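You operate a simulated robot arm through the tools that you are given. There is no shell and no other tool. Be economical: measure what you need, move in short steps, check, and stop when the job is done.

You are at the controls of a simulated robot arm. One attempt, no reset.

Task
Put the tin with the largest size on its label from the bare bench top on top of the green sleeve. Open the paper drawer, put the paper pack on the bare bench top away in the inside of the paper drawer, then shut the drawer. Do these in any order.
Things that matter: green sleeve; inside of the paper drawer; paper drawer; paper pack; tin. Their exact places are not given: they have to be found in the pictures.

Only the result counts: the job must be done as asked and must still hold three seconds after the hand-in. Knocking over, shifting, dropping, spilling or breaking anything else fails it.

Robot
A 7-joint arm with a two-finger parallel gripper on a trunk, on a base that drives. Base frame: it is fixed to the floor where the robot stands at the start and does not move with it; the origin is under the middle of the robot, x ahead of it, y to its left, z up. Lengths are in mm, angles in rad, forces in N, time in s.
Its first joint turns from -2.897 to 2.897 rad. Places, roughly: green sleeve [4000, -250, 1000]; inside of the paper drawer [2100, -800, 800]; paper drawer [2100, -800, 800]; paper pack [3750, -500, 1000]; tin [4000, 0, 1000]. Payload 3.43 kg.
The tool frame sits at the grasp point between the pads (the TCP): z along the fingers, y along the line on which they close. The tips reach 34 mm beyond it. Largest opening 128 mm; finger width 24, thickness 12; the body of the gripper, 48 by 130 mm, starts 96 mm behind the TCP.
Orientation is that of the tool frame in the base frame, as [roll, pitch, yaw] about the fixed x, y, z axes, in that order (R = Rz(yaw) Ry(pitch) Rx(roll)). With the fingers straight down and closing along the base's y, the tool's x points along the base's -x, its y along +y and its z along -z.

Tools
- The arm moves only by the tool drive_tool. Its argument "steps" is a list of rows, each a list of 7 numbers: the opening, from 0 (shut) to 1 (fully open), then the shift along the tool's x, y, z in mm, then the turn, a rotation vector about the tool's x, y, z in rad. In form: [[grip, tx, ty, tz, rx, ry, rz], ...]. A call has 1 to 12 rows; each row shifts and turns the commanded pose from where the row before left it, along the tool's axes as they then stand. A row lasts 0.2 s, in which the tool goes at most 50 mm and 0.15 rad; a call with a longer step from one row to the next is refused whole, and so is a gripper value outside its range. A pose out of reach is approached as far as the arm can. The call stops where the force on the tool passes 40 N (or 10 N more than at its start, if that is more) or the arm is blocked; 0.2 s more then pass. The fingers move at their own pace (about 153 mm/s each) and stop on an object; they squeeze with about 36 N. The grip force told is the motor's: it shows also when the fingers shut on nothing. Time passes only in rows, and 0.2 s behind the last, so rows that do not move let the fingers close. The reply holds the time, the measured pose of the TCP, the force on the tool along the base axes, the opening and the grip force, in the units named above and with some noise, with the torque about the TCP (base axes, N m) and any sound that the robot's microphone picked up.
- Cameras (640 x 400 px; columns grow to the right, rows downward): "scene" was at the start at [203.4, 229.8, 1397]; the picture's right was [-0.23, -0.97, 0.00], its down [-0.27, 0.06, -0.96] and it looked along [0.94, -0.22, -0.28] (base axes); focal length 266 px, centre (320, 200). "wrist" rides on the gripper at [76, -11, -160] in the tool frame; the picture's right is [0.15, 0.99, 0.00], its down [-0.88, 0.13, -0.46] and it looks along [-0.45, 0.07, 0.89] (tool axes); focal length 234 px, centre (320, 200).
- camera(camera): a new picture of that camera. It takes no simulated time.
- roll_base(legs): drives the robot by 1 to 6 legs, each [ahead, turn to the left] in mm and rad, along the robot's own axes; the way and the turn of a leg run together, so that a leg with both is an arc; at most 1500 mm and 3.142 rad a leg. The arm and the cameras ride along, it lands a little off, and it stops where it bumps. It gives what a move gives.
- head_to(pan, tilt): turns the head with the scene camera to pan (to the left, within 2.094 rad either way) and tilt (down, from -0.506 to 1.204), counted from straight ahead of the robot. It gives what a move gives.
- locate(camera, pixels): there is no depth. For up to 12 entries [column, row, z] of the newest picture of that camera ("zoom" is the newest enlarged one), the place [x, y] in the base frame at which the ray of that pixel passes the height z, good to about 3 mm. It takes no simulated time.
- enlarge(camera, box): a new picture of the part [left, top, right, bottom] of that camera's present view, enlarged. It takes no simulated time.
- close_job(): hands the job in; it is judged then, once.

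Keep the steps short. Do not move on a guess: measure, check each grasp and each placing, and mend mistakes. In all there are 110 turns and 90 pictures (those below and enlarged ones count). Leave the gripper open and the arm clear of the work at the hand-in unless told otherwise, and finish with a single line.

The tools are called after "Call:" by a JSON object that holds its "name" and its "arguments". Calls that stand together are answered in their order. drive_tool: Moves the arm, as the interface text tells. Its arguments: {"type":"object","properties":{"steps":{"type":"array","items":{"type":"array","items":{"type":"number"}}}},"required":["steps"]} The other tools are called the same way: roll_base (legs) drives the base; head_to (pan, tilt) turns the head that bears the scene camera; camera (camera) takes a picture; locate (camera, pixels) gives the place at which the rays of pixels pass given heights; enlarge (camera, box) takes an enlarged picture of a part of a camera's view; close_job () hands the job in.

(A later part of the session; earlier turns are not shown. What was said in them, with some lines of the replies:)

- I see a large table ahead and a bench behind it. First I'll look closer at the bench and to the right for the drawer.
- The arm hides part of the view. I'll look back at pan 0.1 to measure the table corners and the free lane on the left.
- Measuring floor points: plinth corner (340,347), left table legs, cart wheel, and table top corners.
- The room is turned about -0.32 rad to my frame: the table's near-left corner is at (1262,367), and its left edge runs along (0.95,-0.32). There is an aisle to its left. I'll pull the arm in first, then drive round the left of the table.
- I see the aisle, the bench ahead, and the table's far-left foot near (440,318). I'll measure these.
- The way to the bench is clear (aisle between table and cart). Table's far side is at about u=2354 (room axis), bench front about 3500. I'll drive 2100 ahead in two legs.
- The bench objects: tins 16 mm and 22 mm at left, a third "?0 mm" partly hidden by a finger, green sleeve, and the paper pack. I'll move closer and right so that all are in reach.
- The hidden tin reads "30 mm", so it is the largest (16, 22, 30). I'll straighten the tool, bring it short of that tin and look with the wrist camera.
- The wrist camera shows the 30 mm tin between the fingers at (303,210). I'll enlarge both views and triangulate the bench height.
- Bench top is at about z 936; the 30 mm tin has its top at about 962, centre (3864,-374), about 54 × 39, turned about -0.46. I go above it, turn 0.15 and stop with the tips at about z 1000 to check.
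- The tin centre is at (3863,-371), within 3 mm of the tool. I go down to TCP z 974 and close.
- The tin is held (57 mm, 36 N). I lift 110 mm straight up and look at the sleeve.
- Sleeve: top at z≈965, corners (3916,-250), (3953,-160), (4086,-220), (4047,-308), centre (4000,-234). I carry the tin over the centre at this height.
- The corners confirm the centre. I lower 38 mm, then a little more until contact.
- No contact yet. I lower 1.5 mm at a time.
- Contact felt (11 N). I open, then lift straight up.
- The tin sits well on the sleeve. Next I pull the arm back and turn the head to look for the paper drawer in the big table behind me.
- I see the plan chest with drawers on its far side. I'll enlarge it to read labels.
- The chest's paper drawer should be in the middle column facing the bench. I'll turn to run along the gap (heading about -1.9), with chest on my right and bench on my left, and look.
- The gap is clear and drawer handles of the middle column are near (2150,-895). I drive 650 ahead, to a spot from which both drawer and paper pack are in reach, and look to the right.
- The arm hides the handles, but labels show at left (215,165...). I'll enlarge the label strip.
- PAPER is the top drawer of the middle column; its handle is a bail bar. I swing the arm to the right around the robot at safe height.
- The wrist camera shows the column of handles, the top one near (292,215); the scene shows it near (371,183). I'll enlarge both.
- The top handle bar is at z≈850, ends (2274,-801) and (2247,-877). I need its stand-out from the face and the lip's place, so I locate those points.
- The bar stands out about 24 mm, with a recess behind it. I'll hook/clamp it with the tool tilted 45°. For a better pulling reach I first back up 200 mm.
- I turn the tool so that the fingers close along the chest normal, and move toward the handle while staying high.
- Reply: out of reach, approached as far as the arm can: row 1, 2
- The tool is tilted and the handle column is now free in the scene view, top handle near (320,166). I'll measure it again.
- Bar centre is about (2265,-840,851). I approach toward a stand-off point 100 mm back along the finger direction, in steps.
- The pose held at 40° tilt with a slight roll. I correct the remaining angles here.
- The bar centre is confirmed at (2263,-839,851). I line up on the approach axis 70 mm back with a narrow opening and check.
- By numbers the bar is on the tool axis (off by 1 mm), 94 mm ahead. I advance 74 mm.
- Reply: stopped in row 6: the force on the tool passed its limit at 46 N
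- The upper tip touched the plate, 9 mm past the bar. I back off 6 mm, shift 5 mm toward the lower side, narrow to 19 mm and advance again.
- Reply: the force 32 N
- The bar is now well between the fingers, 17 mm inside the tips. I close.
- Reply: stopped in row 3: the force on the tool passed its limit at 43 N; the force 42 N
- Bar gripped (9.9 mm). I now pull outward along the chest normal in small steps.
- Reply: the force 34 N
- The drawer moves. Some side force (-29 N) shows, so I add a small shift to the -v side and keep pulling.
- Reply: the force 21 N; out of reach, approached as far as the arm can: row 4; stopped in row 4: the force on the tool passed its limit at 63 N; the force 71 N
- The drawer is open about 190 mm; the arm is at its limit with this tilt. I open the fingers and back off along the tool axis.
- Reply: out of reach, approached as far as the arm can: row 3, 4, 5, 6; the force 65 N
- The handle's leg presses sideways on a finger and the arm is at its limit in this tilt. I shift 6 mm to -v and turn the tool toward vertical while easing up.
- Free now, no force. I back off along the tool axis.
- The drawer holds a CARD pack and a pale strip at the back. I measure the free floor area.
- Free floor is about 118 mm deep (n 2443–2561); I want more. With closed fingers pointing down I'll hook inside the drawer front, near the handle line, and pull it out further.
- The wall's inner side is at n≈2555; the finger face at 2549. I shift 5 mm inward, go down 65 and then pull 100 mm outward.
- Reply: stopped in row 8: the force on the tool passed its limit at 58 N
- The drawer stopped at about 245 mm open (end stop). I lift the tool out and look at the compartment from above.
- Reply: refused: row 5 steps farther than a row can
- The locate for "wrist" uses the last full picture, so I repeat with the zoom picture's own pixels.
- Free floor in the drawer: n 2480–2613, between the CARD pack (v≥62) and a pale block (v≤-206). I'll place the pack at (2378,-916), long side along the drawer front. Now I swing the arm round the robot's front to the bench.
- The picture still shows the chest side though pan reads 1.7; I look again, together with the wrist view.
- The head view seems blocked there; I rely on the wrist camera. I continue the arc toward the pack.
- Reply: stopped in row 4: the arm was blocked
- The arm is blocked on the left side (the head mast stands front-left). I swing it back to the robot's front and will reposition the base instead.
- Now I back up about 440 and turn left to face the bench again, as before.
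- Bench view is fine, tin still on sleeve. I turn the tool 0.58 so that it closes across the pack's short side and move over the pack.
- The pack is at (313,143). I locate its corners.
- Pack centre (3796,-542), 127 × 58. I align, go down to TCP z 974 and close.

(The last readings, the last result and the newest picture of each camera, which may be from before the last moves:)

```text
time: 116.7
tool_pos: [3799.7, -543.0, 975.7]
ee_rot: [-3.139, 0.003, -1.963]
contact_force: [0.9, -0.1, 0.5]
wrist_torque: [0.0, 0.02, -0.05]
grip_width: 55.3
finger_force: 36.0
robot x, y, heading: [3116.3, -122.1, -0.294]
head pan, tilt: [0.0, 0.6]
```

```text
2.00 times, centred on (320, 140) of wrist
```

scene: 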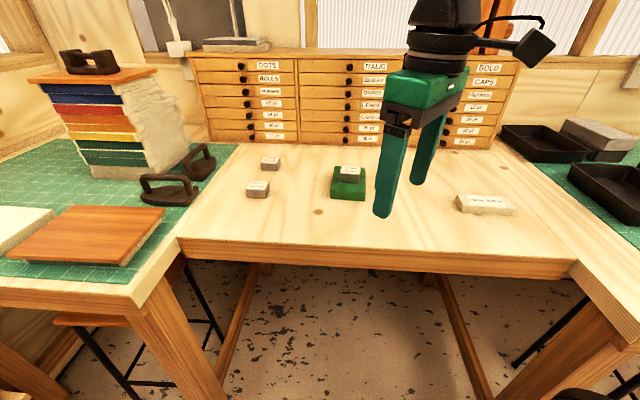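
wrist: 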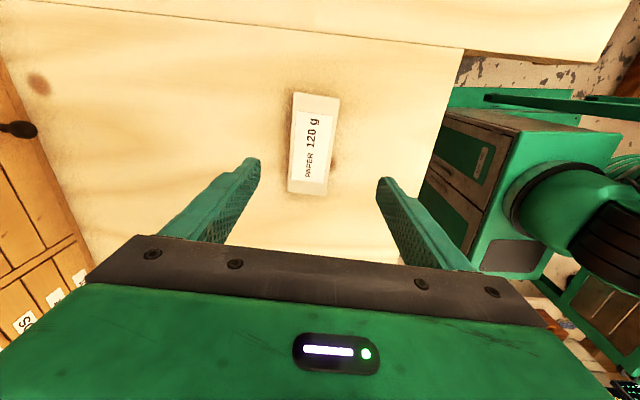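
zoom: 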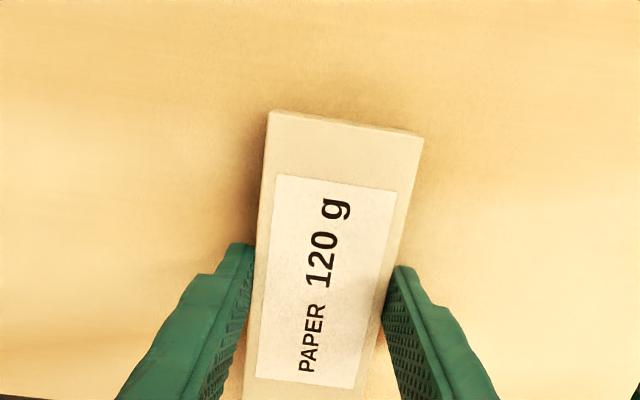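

Pack held (55 mm, 36 N). I lift 180 and bring it back in front of the robot.

Call:
{"name": "drive_tool", "arguments": {"steps": [[0.2, 0, 0, -30, 0, 0, 0], [0.2, 0, 0, -45, 0, 0, 0], [0.2, 0, 0, -45, 0, 0, 0], [0.2, 0, 0, -45, 0, 0, 0], [0.2, -21, 36, -10, 0, 0, 0], [0.2, -21, 36, 0, 0, 0, 0], [0.2, -21, 36, 0, 0, 0, 0], [0.2, -21, 36, 0, 0, 0, 0], [0.2, -21, 36, 0, 0, 0, 0], [0.2, -21, 36, 0, 0, 0, 0], [0.2, -21, 36, 0, 0, 0, 0], [0.2, -21, 36, 0, 0, 0, 0]]}}

```text
time: 119.3
tool_pos: [3594.2, -280.1, 1150.3]
ee_rot: [3.141, 0.001, -1.965]
contact_force: [0.9, -0.4, -2.7]
wrist_torque: [0.01, 0.04, -0.03]
grip_width: 55.1
finger_force: 35.6
robot x, y, heading: [3114.7, -125.1, -0.297]
head pan, tilt: [0.0, 0.6]
```

Now turn right 1.58 and drive 420 ahead to the drawer spot.

Call:
{"name": "roll_base", "arguments": {"legs": [[0, -1.58], [420, 0]]}}

```text
time: 126.3
tool_pos: [2816.4, -1003.4, 1151.8]
ee_rot: [-3.141, 0.002, 2.723]
contact_force: [-0.6, 0.6, -0.8]
wrist_torque: [0.0, 0.01, 0.01]
grip_width: 55.2
finger_force: 36.1
robot x, y, heading: [2982.5, -527.3, -1.886]
head pan, tilt: [0.0, 0.6]
```

I carry the pack in a straight line over the drawer while turning the tool to close along the drawer's depth.

Call:
{"name": "drive_tool", "arguments": {"steps": [[0.2, 43.6, -9.9, 0, 0, 0, 0.1493], [0.2, 41.6, -16.2, 0, 0, 0, 0.1493], [0.2, 38.7, -22.3, 0, 0, 0, 0.1493], [0.2, 35, -27.8, 0, 0, 0, 0.1493], [0.2, 30.5, -32.7, 0, 0, 0, 0.1493], [0.2, 25.3, -36.9, 0, 0, 0, 0.1493], [0.2, 19.5, -40.2, 0, 0, 0, 0.1493], [0.2, 13.3, -42.7, 0, 0, 0, 0.1493], [0.2, 6.8, -44.2, 0, 0, 0, 0.1493], [0.2, 0.2, -44.7, 0, 0, 0, 0.1493], [0.2, 0, 0, 0, 0, 0, 0]]}}

Call:
{"name": "camera", "arguments": {"camera": "wrist"}}

```text
time: 128.8
tool_pos: [2382.8, -901.3, 1157.1]
ee_rot: [-3.141, 0.013, 1.23]
contact_force: [0.2, -1.1, -1.1]
wrist_torque: [0.01, 0.01, 0.01]
grip_width: 55.3
finger_force: 36.6
robot x, y, heading: [2983.1, -531.6, -1.887]
head pan, tilt: [0.0, 0.6]
```

```text
15 pictures are left
```

wrist: 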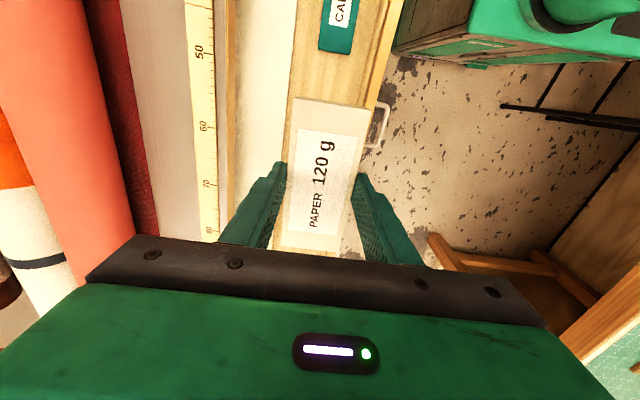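

Call:
{"name": "locate", "arguments": {"camera": "wrist", "pixels": [[381, 60, 880], [362, 100, 830], [318, 47, 850], [352, 53, 850], [294, 60, 830], [288, 110, 830], [388, 104, 851]]}}

Call:
{"name": "enlarge", "arguments": {"camera": "wrist", "box": [220, 0, 420, 260]}}

```text
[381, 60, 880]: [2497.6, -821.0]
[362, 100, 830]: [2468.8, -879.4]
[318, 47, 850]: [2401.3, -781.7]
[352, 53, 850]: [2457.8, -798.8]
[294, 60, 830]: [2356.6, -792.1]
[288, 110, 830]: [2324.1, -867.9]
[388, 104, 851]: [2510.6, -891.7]
```

```text
1.54 times, centred on (320, 130) of wrist
```

zoom: 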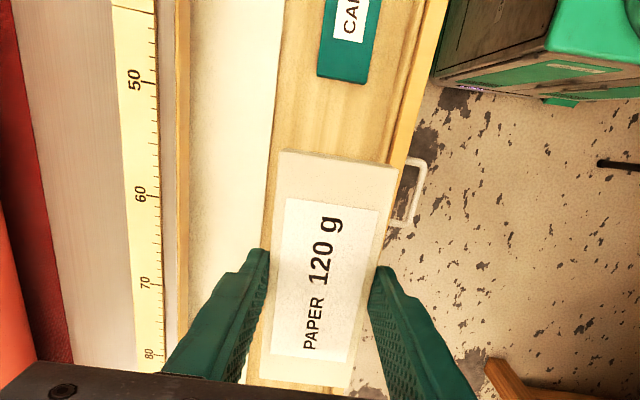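

Positions agree: TCP at n=2547, v=-56; pack will span v -120…7, clear of CARD (62) and the pale block (-206). I lower to just above the drawer rim.

Call:
{"name": "drive_tool", "arguments": {"steps": [[0.2, 0, 0, 45, 0, 0.013, 0], [0.2, 0, 0, 45, 0, 0, 0], [0.2, 0, 0, 45, 0, 0, 0], [0.2, 0, 0, 45, 0, 0, 0], [0.2, 0, 0, 40, 0, 0, 0], [0.2, 0, 0, 0, 0, 0, 0]]}}

Call:
{"name": "camera", "arguments": {"camera": "wrist"}}

```text
time: 130.2
tool_pos: [2383.0, -905.2, 936.2]
ee_rot: [3.139, 0.002, 1.233]
contact_force: [-0.7, 1.2, -1.7]
wrist_torque: [0.01, -0.01, 0.02]
grip_width: 55.3
finger_force: 35.9
robot x, y, heading: [2986.8, -527.1, -1.889]
head pan, tilt: [0.0, 0.6]
```

```text
13 pictures are left
```

wrist: 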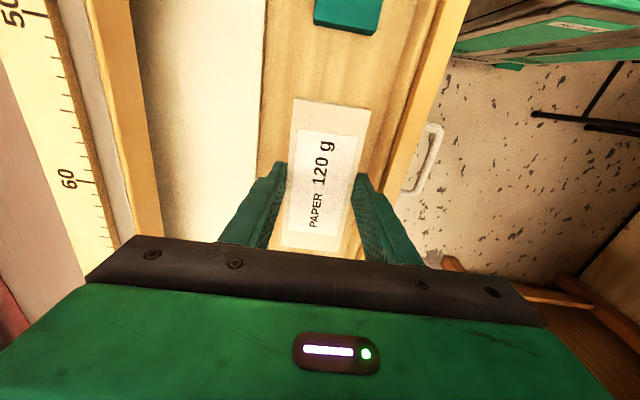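

The pack is well between the white stack and the drawer front. I lower slowly until contact.

Call:
{"name": "drive_tool", "arguments": {"steps": [[0.2, 0, 0, 25, 0, 0, 0], [0.2, 0, 0, 20, 0, 0, 0], [0.2, 0, 0, 10, 0, 0, 0], [0.2, 0, 0, 0, 0, 0, 0]]}}

```text
time: 131.2
tool_pos: [2381.8, -903.0, 883.2]
ee_rot: [3.14, 0.002, 1.232]
contact_force: [-0.4, 0.3, -1.5]
wrist_torque: [-0.01, 0.01, -0.02]
grip_width: 55.5
finger_force: 36.3
robot x, y, heading: [2985.5, -528.7, -1.885]
head pan, tilt: [0.0, 0.6]
```

Call:
{"name": "drive_tool", "arguments": {"steps": [[0.2, 0, 0, 4, 0, 0, 0], [0.2, 0, 0, 4, 0, 0, 0], [0.2, 0, 0, 3, 0, 0, 0], [0.2, 0, 0, 3, 0, 0, 0], [0.2, 0, 0, 0, 0, 0, 0]]}}

```text
time: 132.3
tool_pos: [2381.5, -903.4, 868.8]
ee_rot: [3.14, 0.003, 1.23]
contact_force: [0.6, 0.4, -0.8]
wrist_torque: [0.02, 0.0, -0.01]
grip_width: 55.3
finger_force: 36.1
robot x, y, heading: [2982.1, -529.5, -1.882]
head pan, tilt: [0.0, 0.6]
```

No contact yet; on down in 3 mm steps.

Call:
{"name": "drive_tool", "arguments": {"steps": [[0.2, 0, 0, 3, 0, 0, 0], [0.2, 0, 0, 3, 0, 0, 0], [0.2, 0, 0, 3, 0, 0, 0], [0.2, 0, 0, 0, 0, 0, 0]]}}

```text
time: 133.3
tool_pos: [2380.4, -903.7, 861.1]
ee_rot: [3.14, 0.004, 1.234]
contact_force: [-2.4, -2.3, 29.2]
wrist_torque: [-0.13, 0.1, -0.04]
grip_width: 55.3
finger_force: 35.8
robot x, y, heading: [2982.4, -527.1, -1.89]
head pan, tilt: [0.0, 0.6]
```

Contact (29 N): the pack is on the drawer floor. I ease up 1 mm, open to 78 mm and lift.

Call:
{"name": "drive_tool", "arguments": {"steps": [[0.2, 0, 0, -1, 0, 0, 0], [0.5, 0, 0, 0, 0, 0, 0], [0.6, 0, 0, 0, 0, 0, 0], [0.6, 0, 0, -25, 0, 0, 0], [0.6, 0, 0, -45, 0, 0, 0], [0.6, 0, 0, -45, 0, 0, 0], [0.6, 0, 0, -40, 0, 0, 0], [0.6, 0, 0, 0, 0, 0, 0]]}}

Call:
{"name": "camera", "arguments": {"camera": "wrist"}}

```text
time: 135.2
tool_pos: [2380.2, -904.0, 1015.3]
ee_rot: [3.14, 0.001, 1.231]
contact_force: [0.7, 0.2, -0.3]
wrist_torque: [0.01, 0.04, 0.0]
grip_width: 76.8
finger_force: 0.1
robot x, y, heading: [2981.2, -527.1, -1.892]
head pan, tilt: [0.0, 0.6]
```

```text
12 pictures are left
```

wrist: 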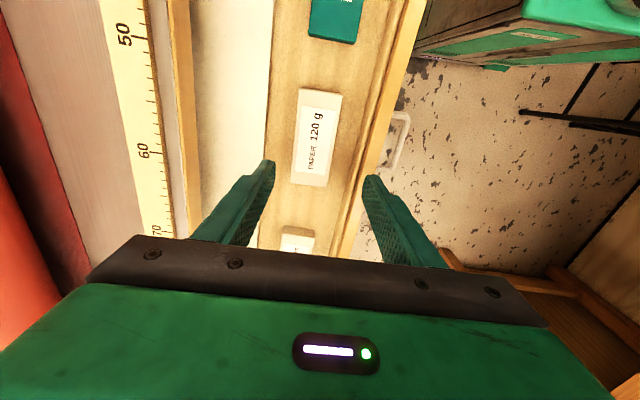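

The pack lies in the drawer. Next I close the fingers and go outside the front to push the drawer shut by its handle. First I locate the bar now.

Call:
{"name": "locate", "arguments": {"camera": "wrist", "pixels": [[408, 114, 851], [392, 170, 851], [402, 140, 851], [300, 92, 850], [326, 185, 850], [290, 182, 850], [279, 180, 830]]}}

Call:
{"name": "drive_tool", "arguments": {"steps": [[0, 0, 0, -40, 0, 0, 0], [0, 0, 42, -20, 0, 0, 0], [0, 0, 42, 0, 0, 0, 0], [0, 0, 42, 0, 0, 0, 0], [0, 12, 40, 0, 0, 0, 0], [0, 0, 0, 0, 0, 0, 0]]}}

```text
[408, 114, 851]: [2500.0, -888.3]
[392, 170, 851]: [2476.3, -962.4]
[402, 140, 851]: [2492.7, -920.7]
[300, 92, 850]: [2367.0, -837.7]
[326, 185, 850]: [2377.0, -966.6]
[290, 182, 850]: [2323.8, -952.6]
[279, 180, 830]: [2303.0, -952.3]
```

```text
time: 136.6
tool_pos: [2543.5, -947.1, 1076.6]
ee_rot: [3.139, 0.002, 1.23]
contact_force: [-0.1, -0.7, 0.6]
wrist_torque: [0.0, -0.01, 0.02]
grip_width: 0.0
finger_force: 32.7
robot x, y, heading: [2985.2, -531.6, -1.889]
head pan, tilt: [0.0, 0.6]
```

TCP is at n=2714 and v=-46, bar at n=2654, v=-44. I go down to z 872 (tips 838).

Call:
{"name": "drive_tool", "arguments": {"steps": [[0, 0, 0, 45, 0, 0, 0], [0, 0, 0, 45, 0, 0, 0], [0, 0, 0, 45, 0, 0, 0], [0, 0, 0, 45, 0, 0, 0], [0, 0, 0, 25, 0, 0, 0], [0, 0, 0, 0, 0, 0, 0]]}}

Call:
{"name": "camera", "arguments": {"camera": "wrist"}}

```text
time: 137.9
tool_pos: [2541.5, -949.3, 869.7]
ee_rot: [3.139, 0.003, 1.23]
contact_force: [-0.5, -0.3, 0.0]
wrist_torque: [-0.02, 0.0, 0.0]
grip_width: 0.2
finger_force: 33.3
robot x, y, heading: [2984.0, -526.7, -1.888]
head pan, tilt: [0.0, 0.6]
```

```text
11 pictures are left
```

wrist: 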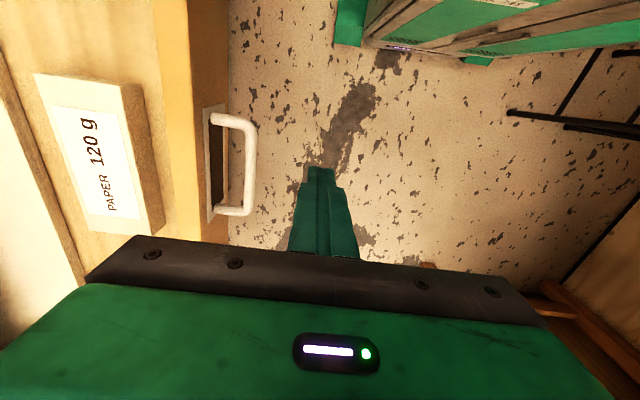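

Fingers stand in front of the bar. I push inward in 20–25 mm steps.

Call:
{"name": "drive_tool", "arguments": {"steps": [[0, 0, -20, 0, 0, 0, 0], [0, 0, -15, 0, 0, 0, 0], [0, 0, -10, 0, 0, 0, 0], [0, 0, -15, 0, 0, 0, 0], [0, 0, -20, 0, 0, 0, 0], [0, 0, -25, 0, 0, 0, 0], [0, 0, -25, 0, 0, 0, 0], [0, 0, -25, 0, 0, 0, 0], [0, 0, -25, 0, 0, 0, 0], [0, 0, 0, 0, 0, 0, 0]]}}

Call:
{"name": "camera", "arguments": {"camera": "wrist"}}

```text
time: 140.2
tool_pos: [2371.1, -888.4, 869.8]
ee_rot: [3.14, 0.001, 1.232]
contact_force: [0.0, -0.8, -0.6]
wrist_torque: [-0.01, -0.01, 0.0]
grip_width: 0.0
finger_force: 32.4
robot x, y, heading: [2983.3, -531.3, -1.884]
head pan, tilt: [0.0, 0.6]
```

```text
10 pictures are left
```

wrist: 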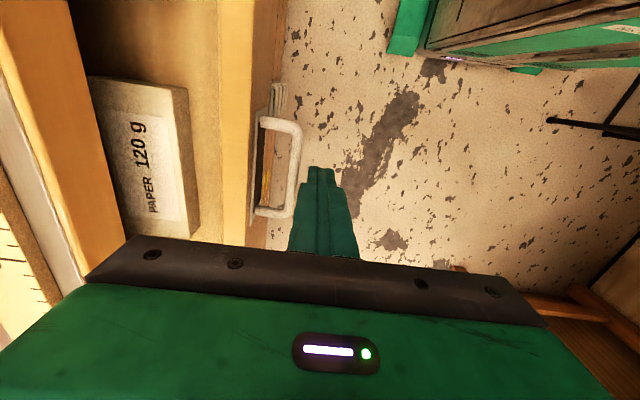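

The drawer slides in, the pack staying put. About 104 mm remain.

Call:
{"name": "drive_tool", "arguments": {"steps": [[0, 0, -20, 0, 0, 0, 0], [0, 0, -20, 0, 0, 0, 0], [0, 0, -20, 0, 0, 0, 0], [0, 0, -15, 0, 0, 0, 0], [0, 0, -10, 0, 0, 0, 0], [0, 0, -8, 0, 0, 0, 0], [0, 0, -6, 0, 0, 0, 0], [0, 0, -4, 0, 0, 0, 0], [0, 0, 0, 0, 0, 0, 0]]}}

Call:
{"name": "camera", "arguments": {"camera": "wrist"}}

```text
time: 142.2
tool_pos: [2275.4, -853.6, 870.1]
ee_rot: [3.138, 0.003, 1.233]
contact_force: [18.2, -5.8, 8.9]
wrist_torque: [-0.01, -0.35, -0.22]
grip_width: 0.0
finger_force: 33.1
robot x, y, heading: [2985.1, -526.6, -1.889]
head pan, tilt: [0.0, 0.6]
```

```text
9 pictures are left
```

wrist: 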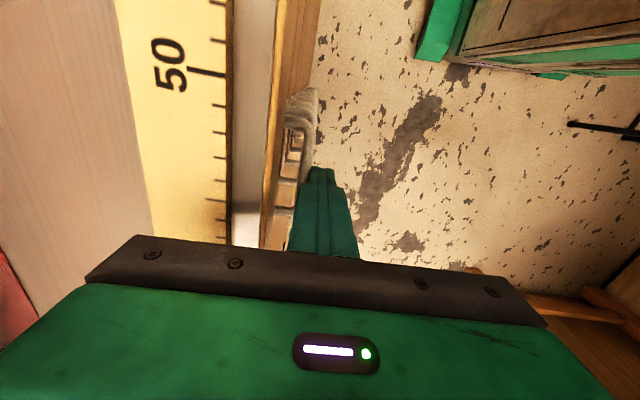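

Resistance 19 N at n=2430, where the shut position should be. I push a few mm more to make sure.

Call:
{"name": "drive_tool", "arguments": {"steps": [[0, 0, -3, 0, 0, 0, 0], [0, 0, -3, 0, 0, 0, 0], [0, 0, -3, 0, 0, 0, 0], [0, 0, 0, 0, 0, 0, 0]]}}

```text
time: 142.6
tool_pos: [2279.6, -841.6, 877.1]
ee_rot: [3.131, 0.011, 1.236]
contact_force: [15.4, -0.4, 7.1]
wrist_torque: [0.09, -0.36, -0.19]
grip_width: 0.0
finger_force: 33.1
robot x, y, heading: [2987.0, -532.5, -1.884]
head pan, tilt: [0.0, 0.6]
stopped in row 2: the force on the tool passed its limit at 44 N (the readings are from after the stop); the commanded pose is now the measured one
```

Firm stop at 44 N. I back off, rise, and look at the drawer front.

Call:
{"name": "drive_tool", "arguments": {"steps": [[0, 0, 20, 0, 0, 0, 0], [0, 0, 40, 0, 0, 0, 0], [0, 0, 30, -30, 0, 0, 0], [0.5, 0, 0, -45, 0, 0, 0], [0.5, 0, 0, -45, 0, 0, 0], [0.8, 0, 0, -45, 0, 0, 0], [1, 0, 0, -45, 0, 0, 0], [1, 0, 0, -45, 0, 0, 0], [1, 0, 0, 0, 0, 0, 0]]}}

Call:
{"name": "head_to", "arguments": {"pan": -1.1, "tilt": 0.649}}

Call:
{"name": "camera", "arguments": {"camera": "wrist"}}

Call:
{"name": "camera", "arguments": {"camera": "scene"}}

```text
time: 144.6
tool_pos: [2360.1, -866.8, 1132.4]
ee_rot: [3.132, 0.012, 1.236]
contact_force: [0.3, -1.0, -0.4]
wrist_torque: [0.01, 0.0, -0.03]
grip_width: 128.1
finger_force: 0.1
robot x, y, heading: [2987.7, -526.8, -1.883]
head pan, tilt: [0.0, 0.6]
```

```text
time: 145.9
tool_pos: [2359.4, -867.5, 1131.3]
ee_rot: [3.132, 0.012, 1.235]
contact_force: [-0.3, 0.3, -0.3]
wrist_torque: [0.01, 0.0, 0.0]
grip_width: 128.1
finger_force: 0.1
robot x, y, heading: [2984.7, -528.1, -1.889]
head pan, tilt: [-1.1, 0.649]
```

```text
8 pictures are left
```

wrist: 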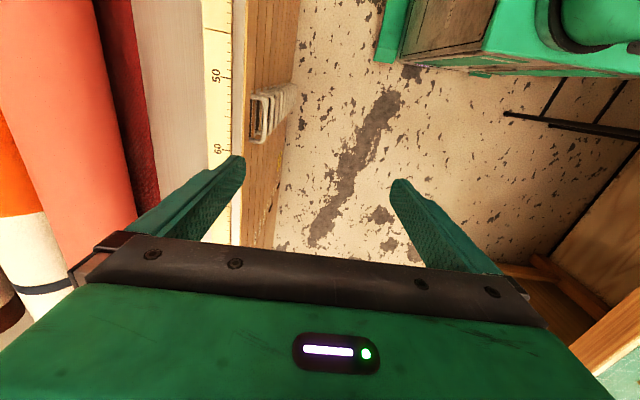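

```text
7 pictures are left
```

scene: 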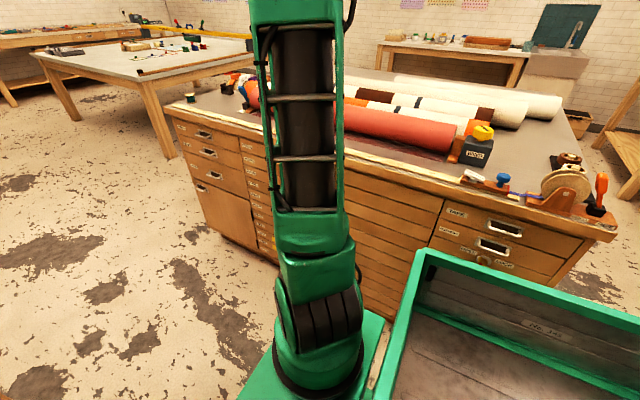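

The drawer looks flush. One enlarged look at its top edge to be sure.

Call:
{"name": "enlarge", "arguments": {"camera": "scene", "box": [340, 150, 460, 225]}}

Call:
{"name": "enlarge", "arguments": {"camera": "wrist", "box": [200, 40, 340, 180]}}

```text
5.33 times, centred on (400, 188) of scene
```

zoom: 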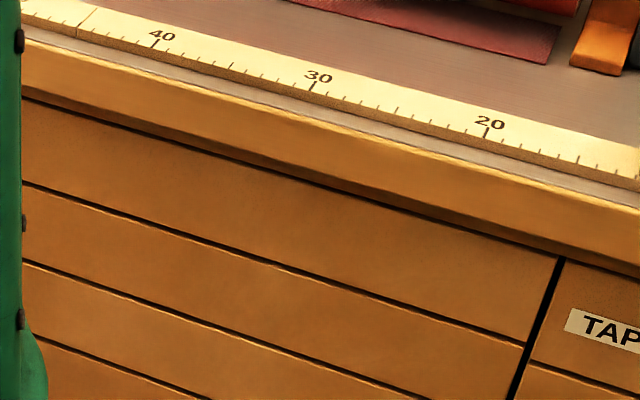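

```text
2.86 times, centred on (270, 110) of wrist
```

zoom: 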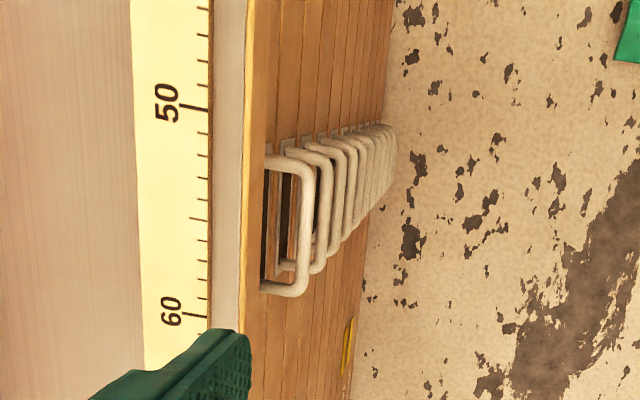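

The drawer is flush, its handle in line with the others. The tin was still on the sleeve in the last bench view, and the gripper is open and clear. I hand in.

Call:
{"name": "close_job", "arguments": {}}

```text
The job is handed in.
```

The 30 mm tin is on the green sleeve, the paper pack is inside the paper drawer, the drawer is shut, and the job is handed in.
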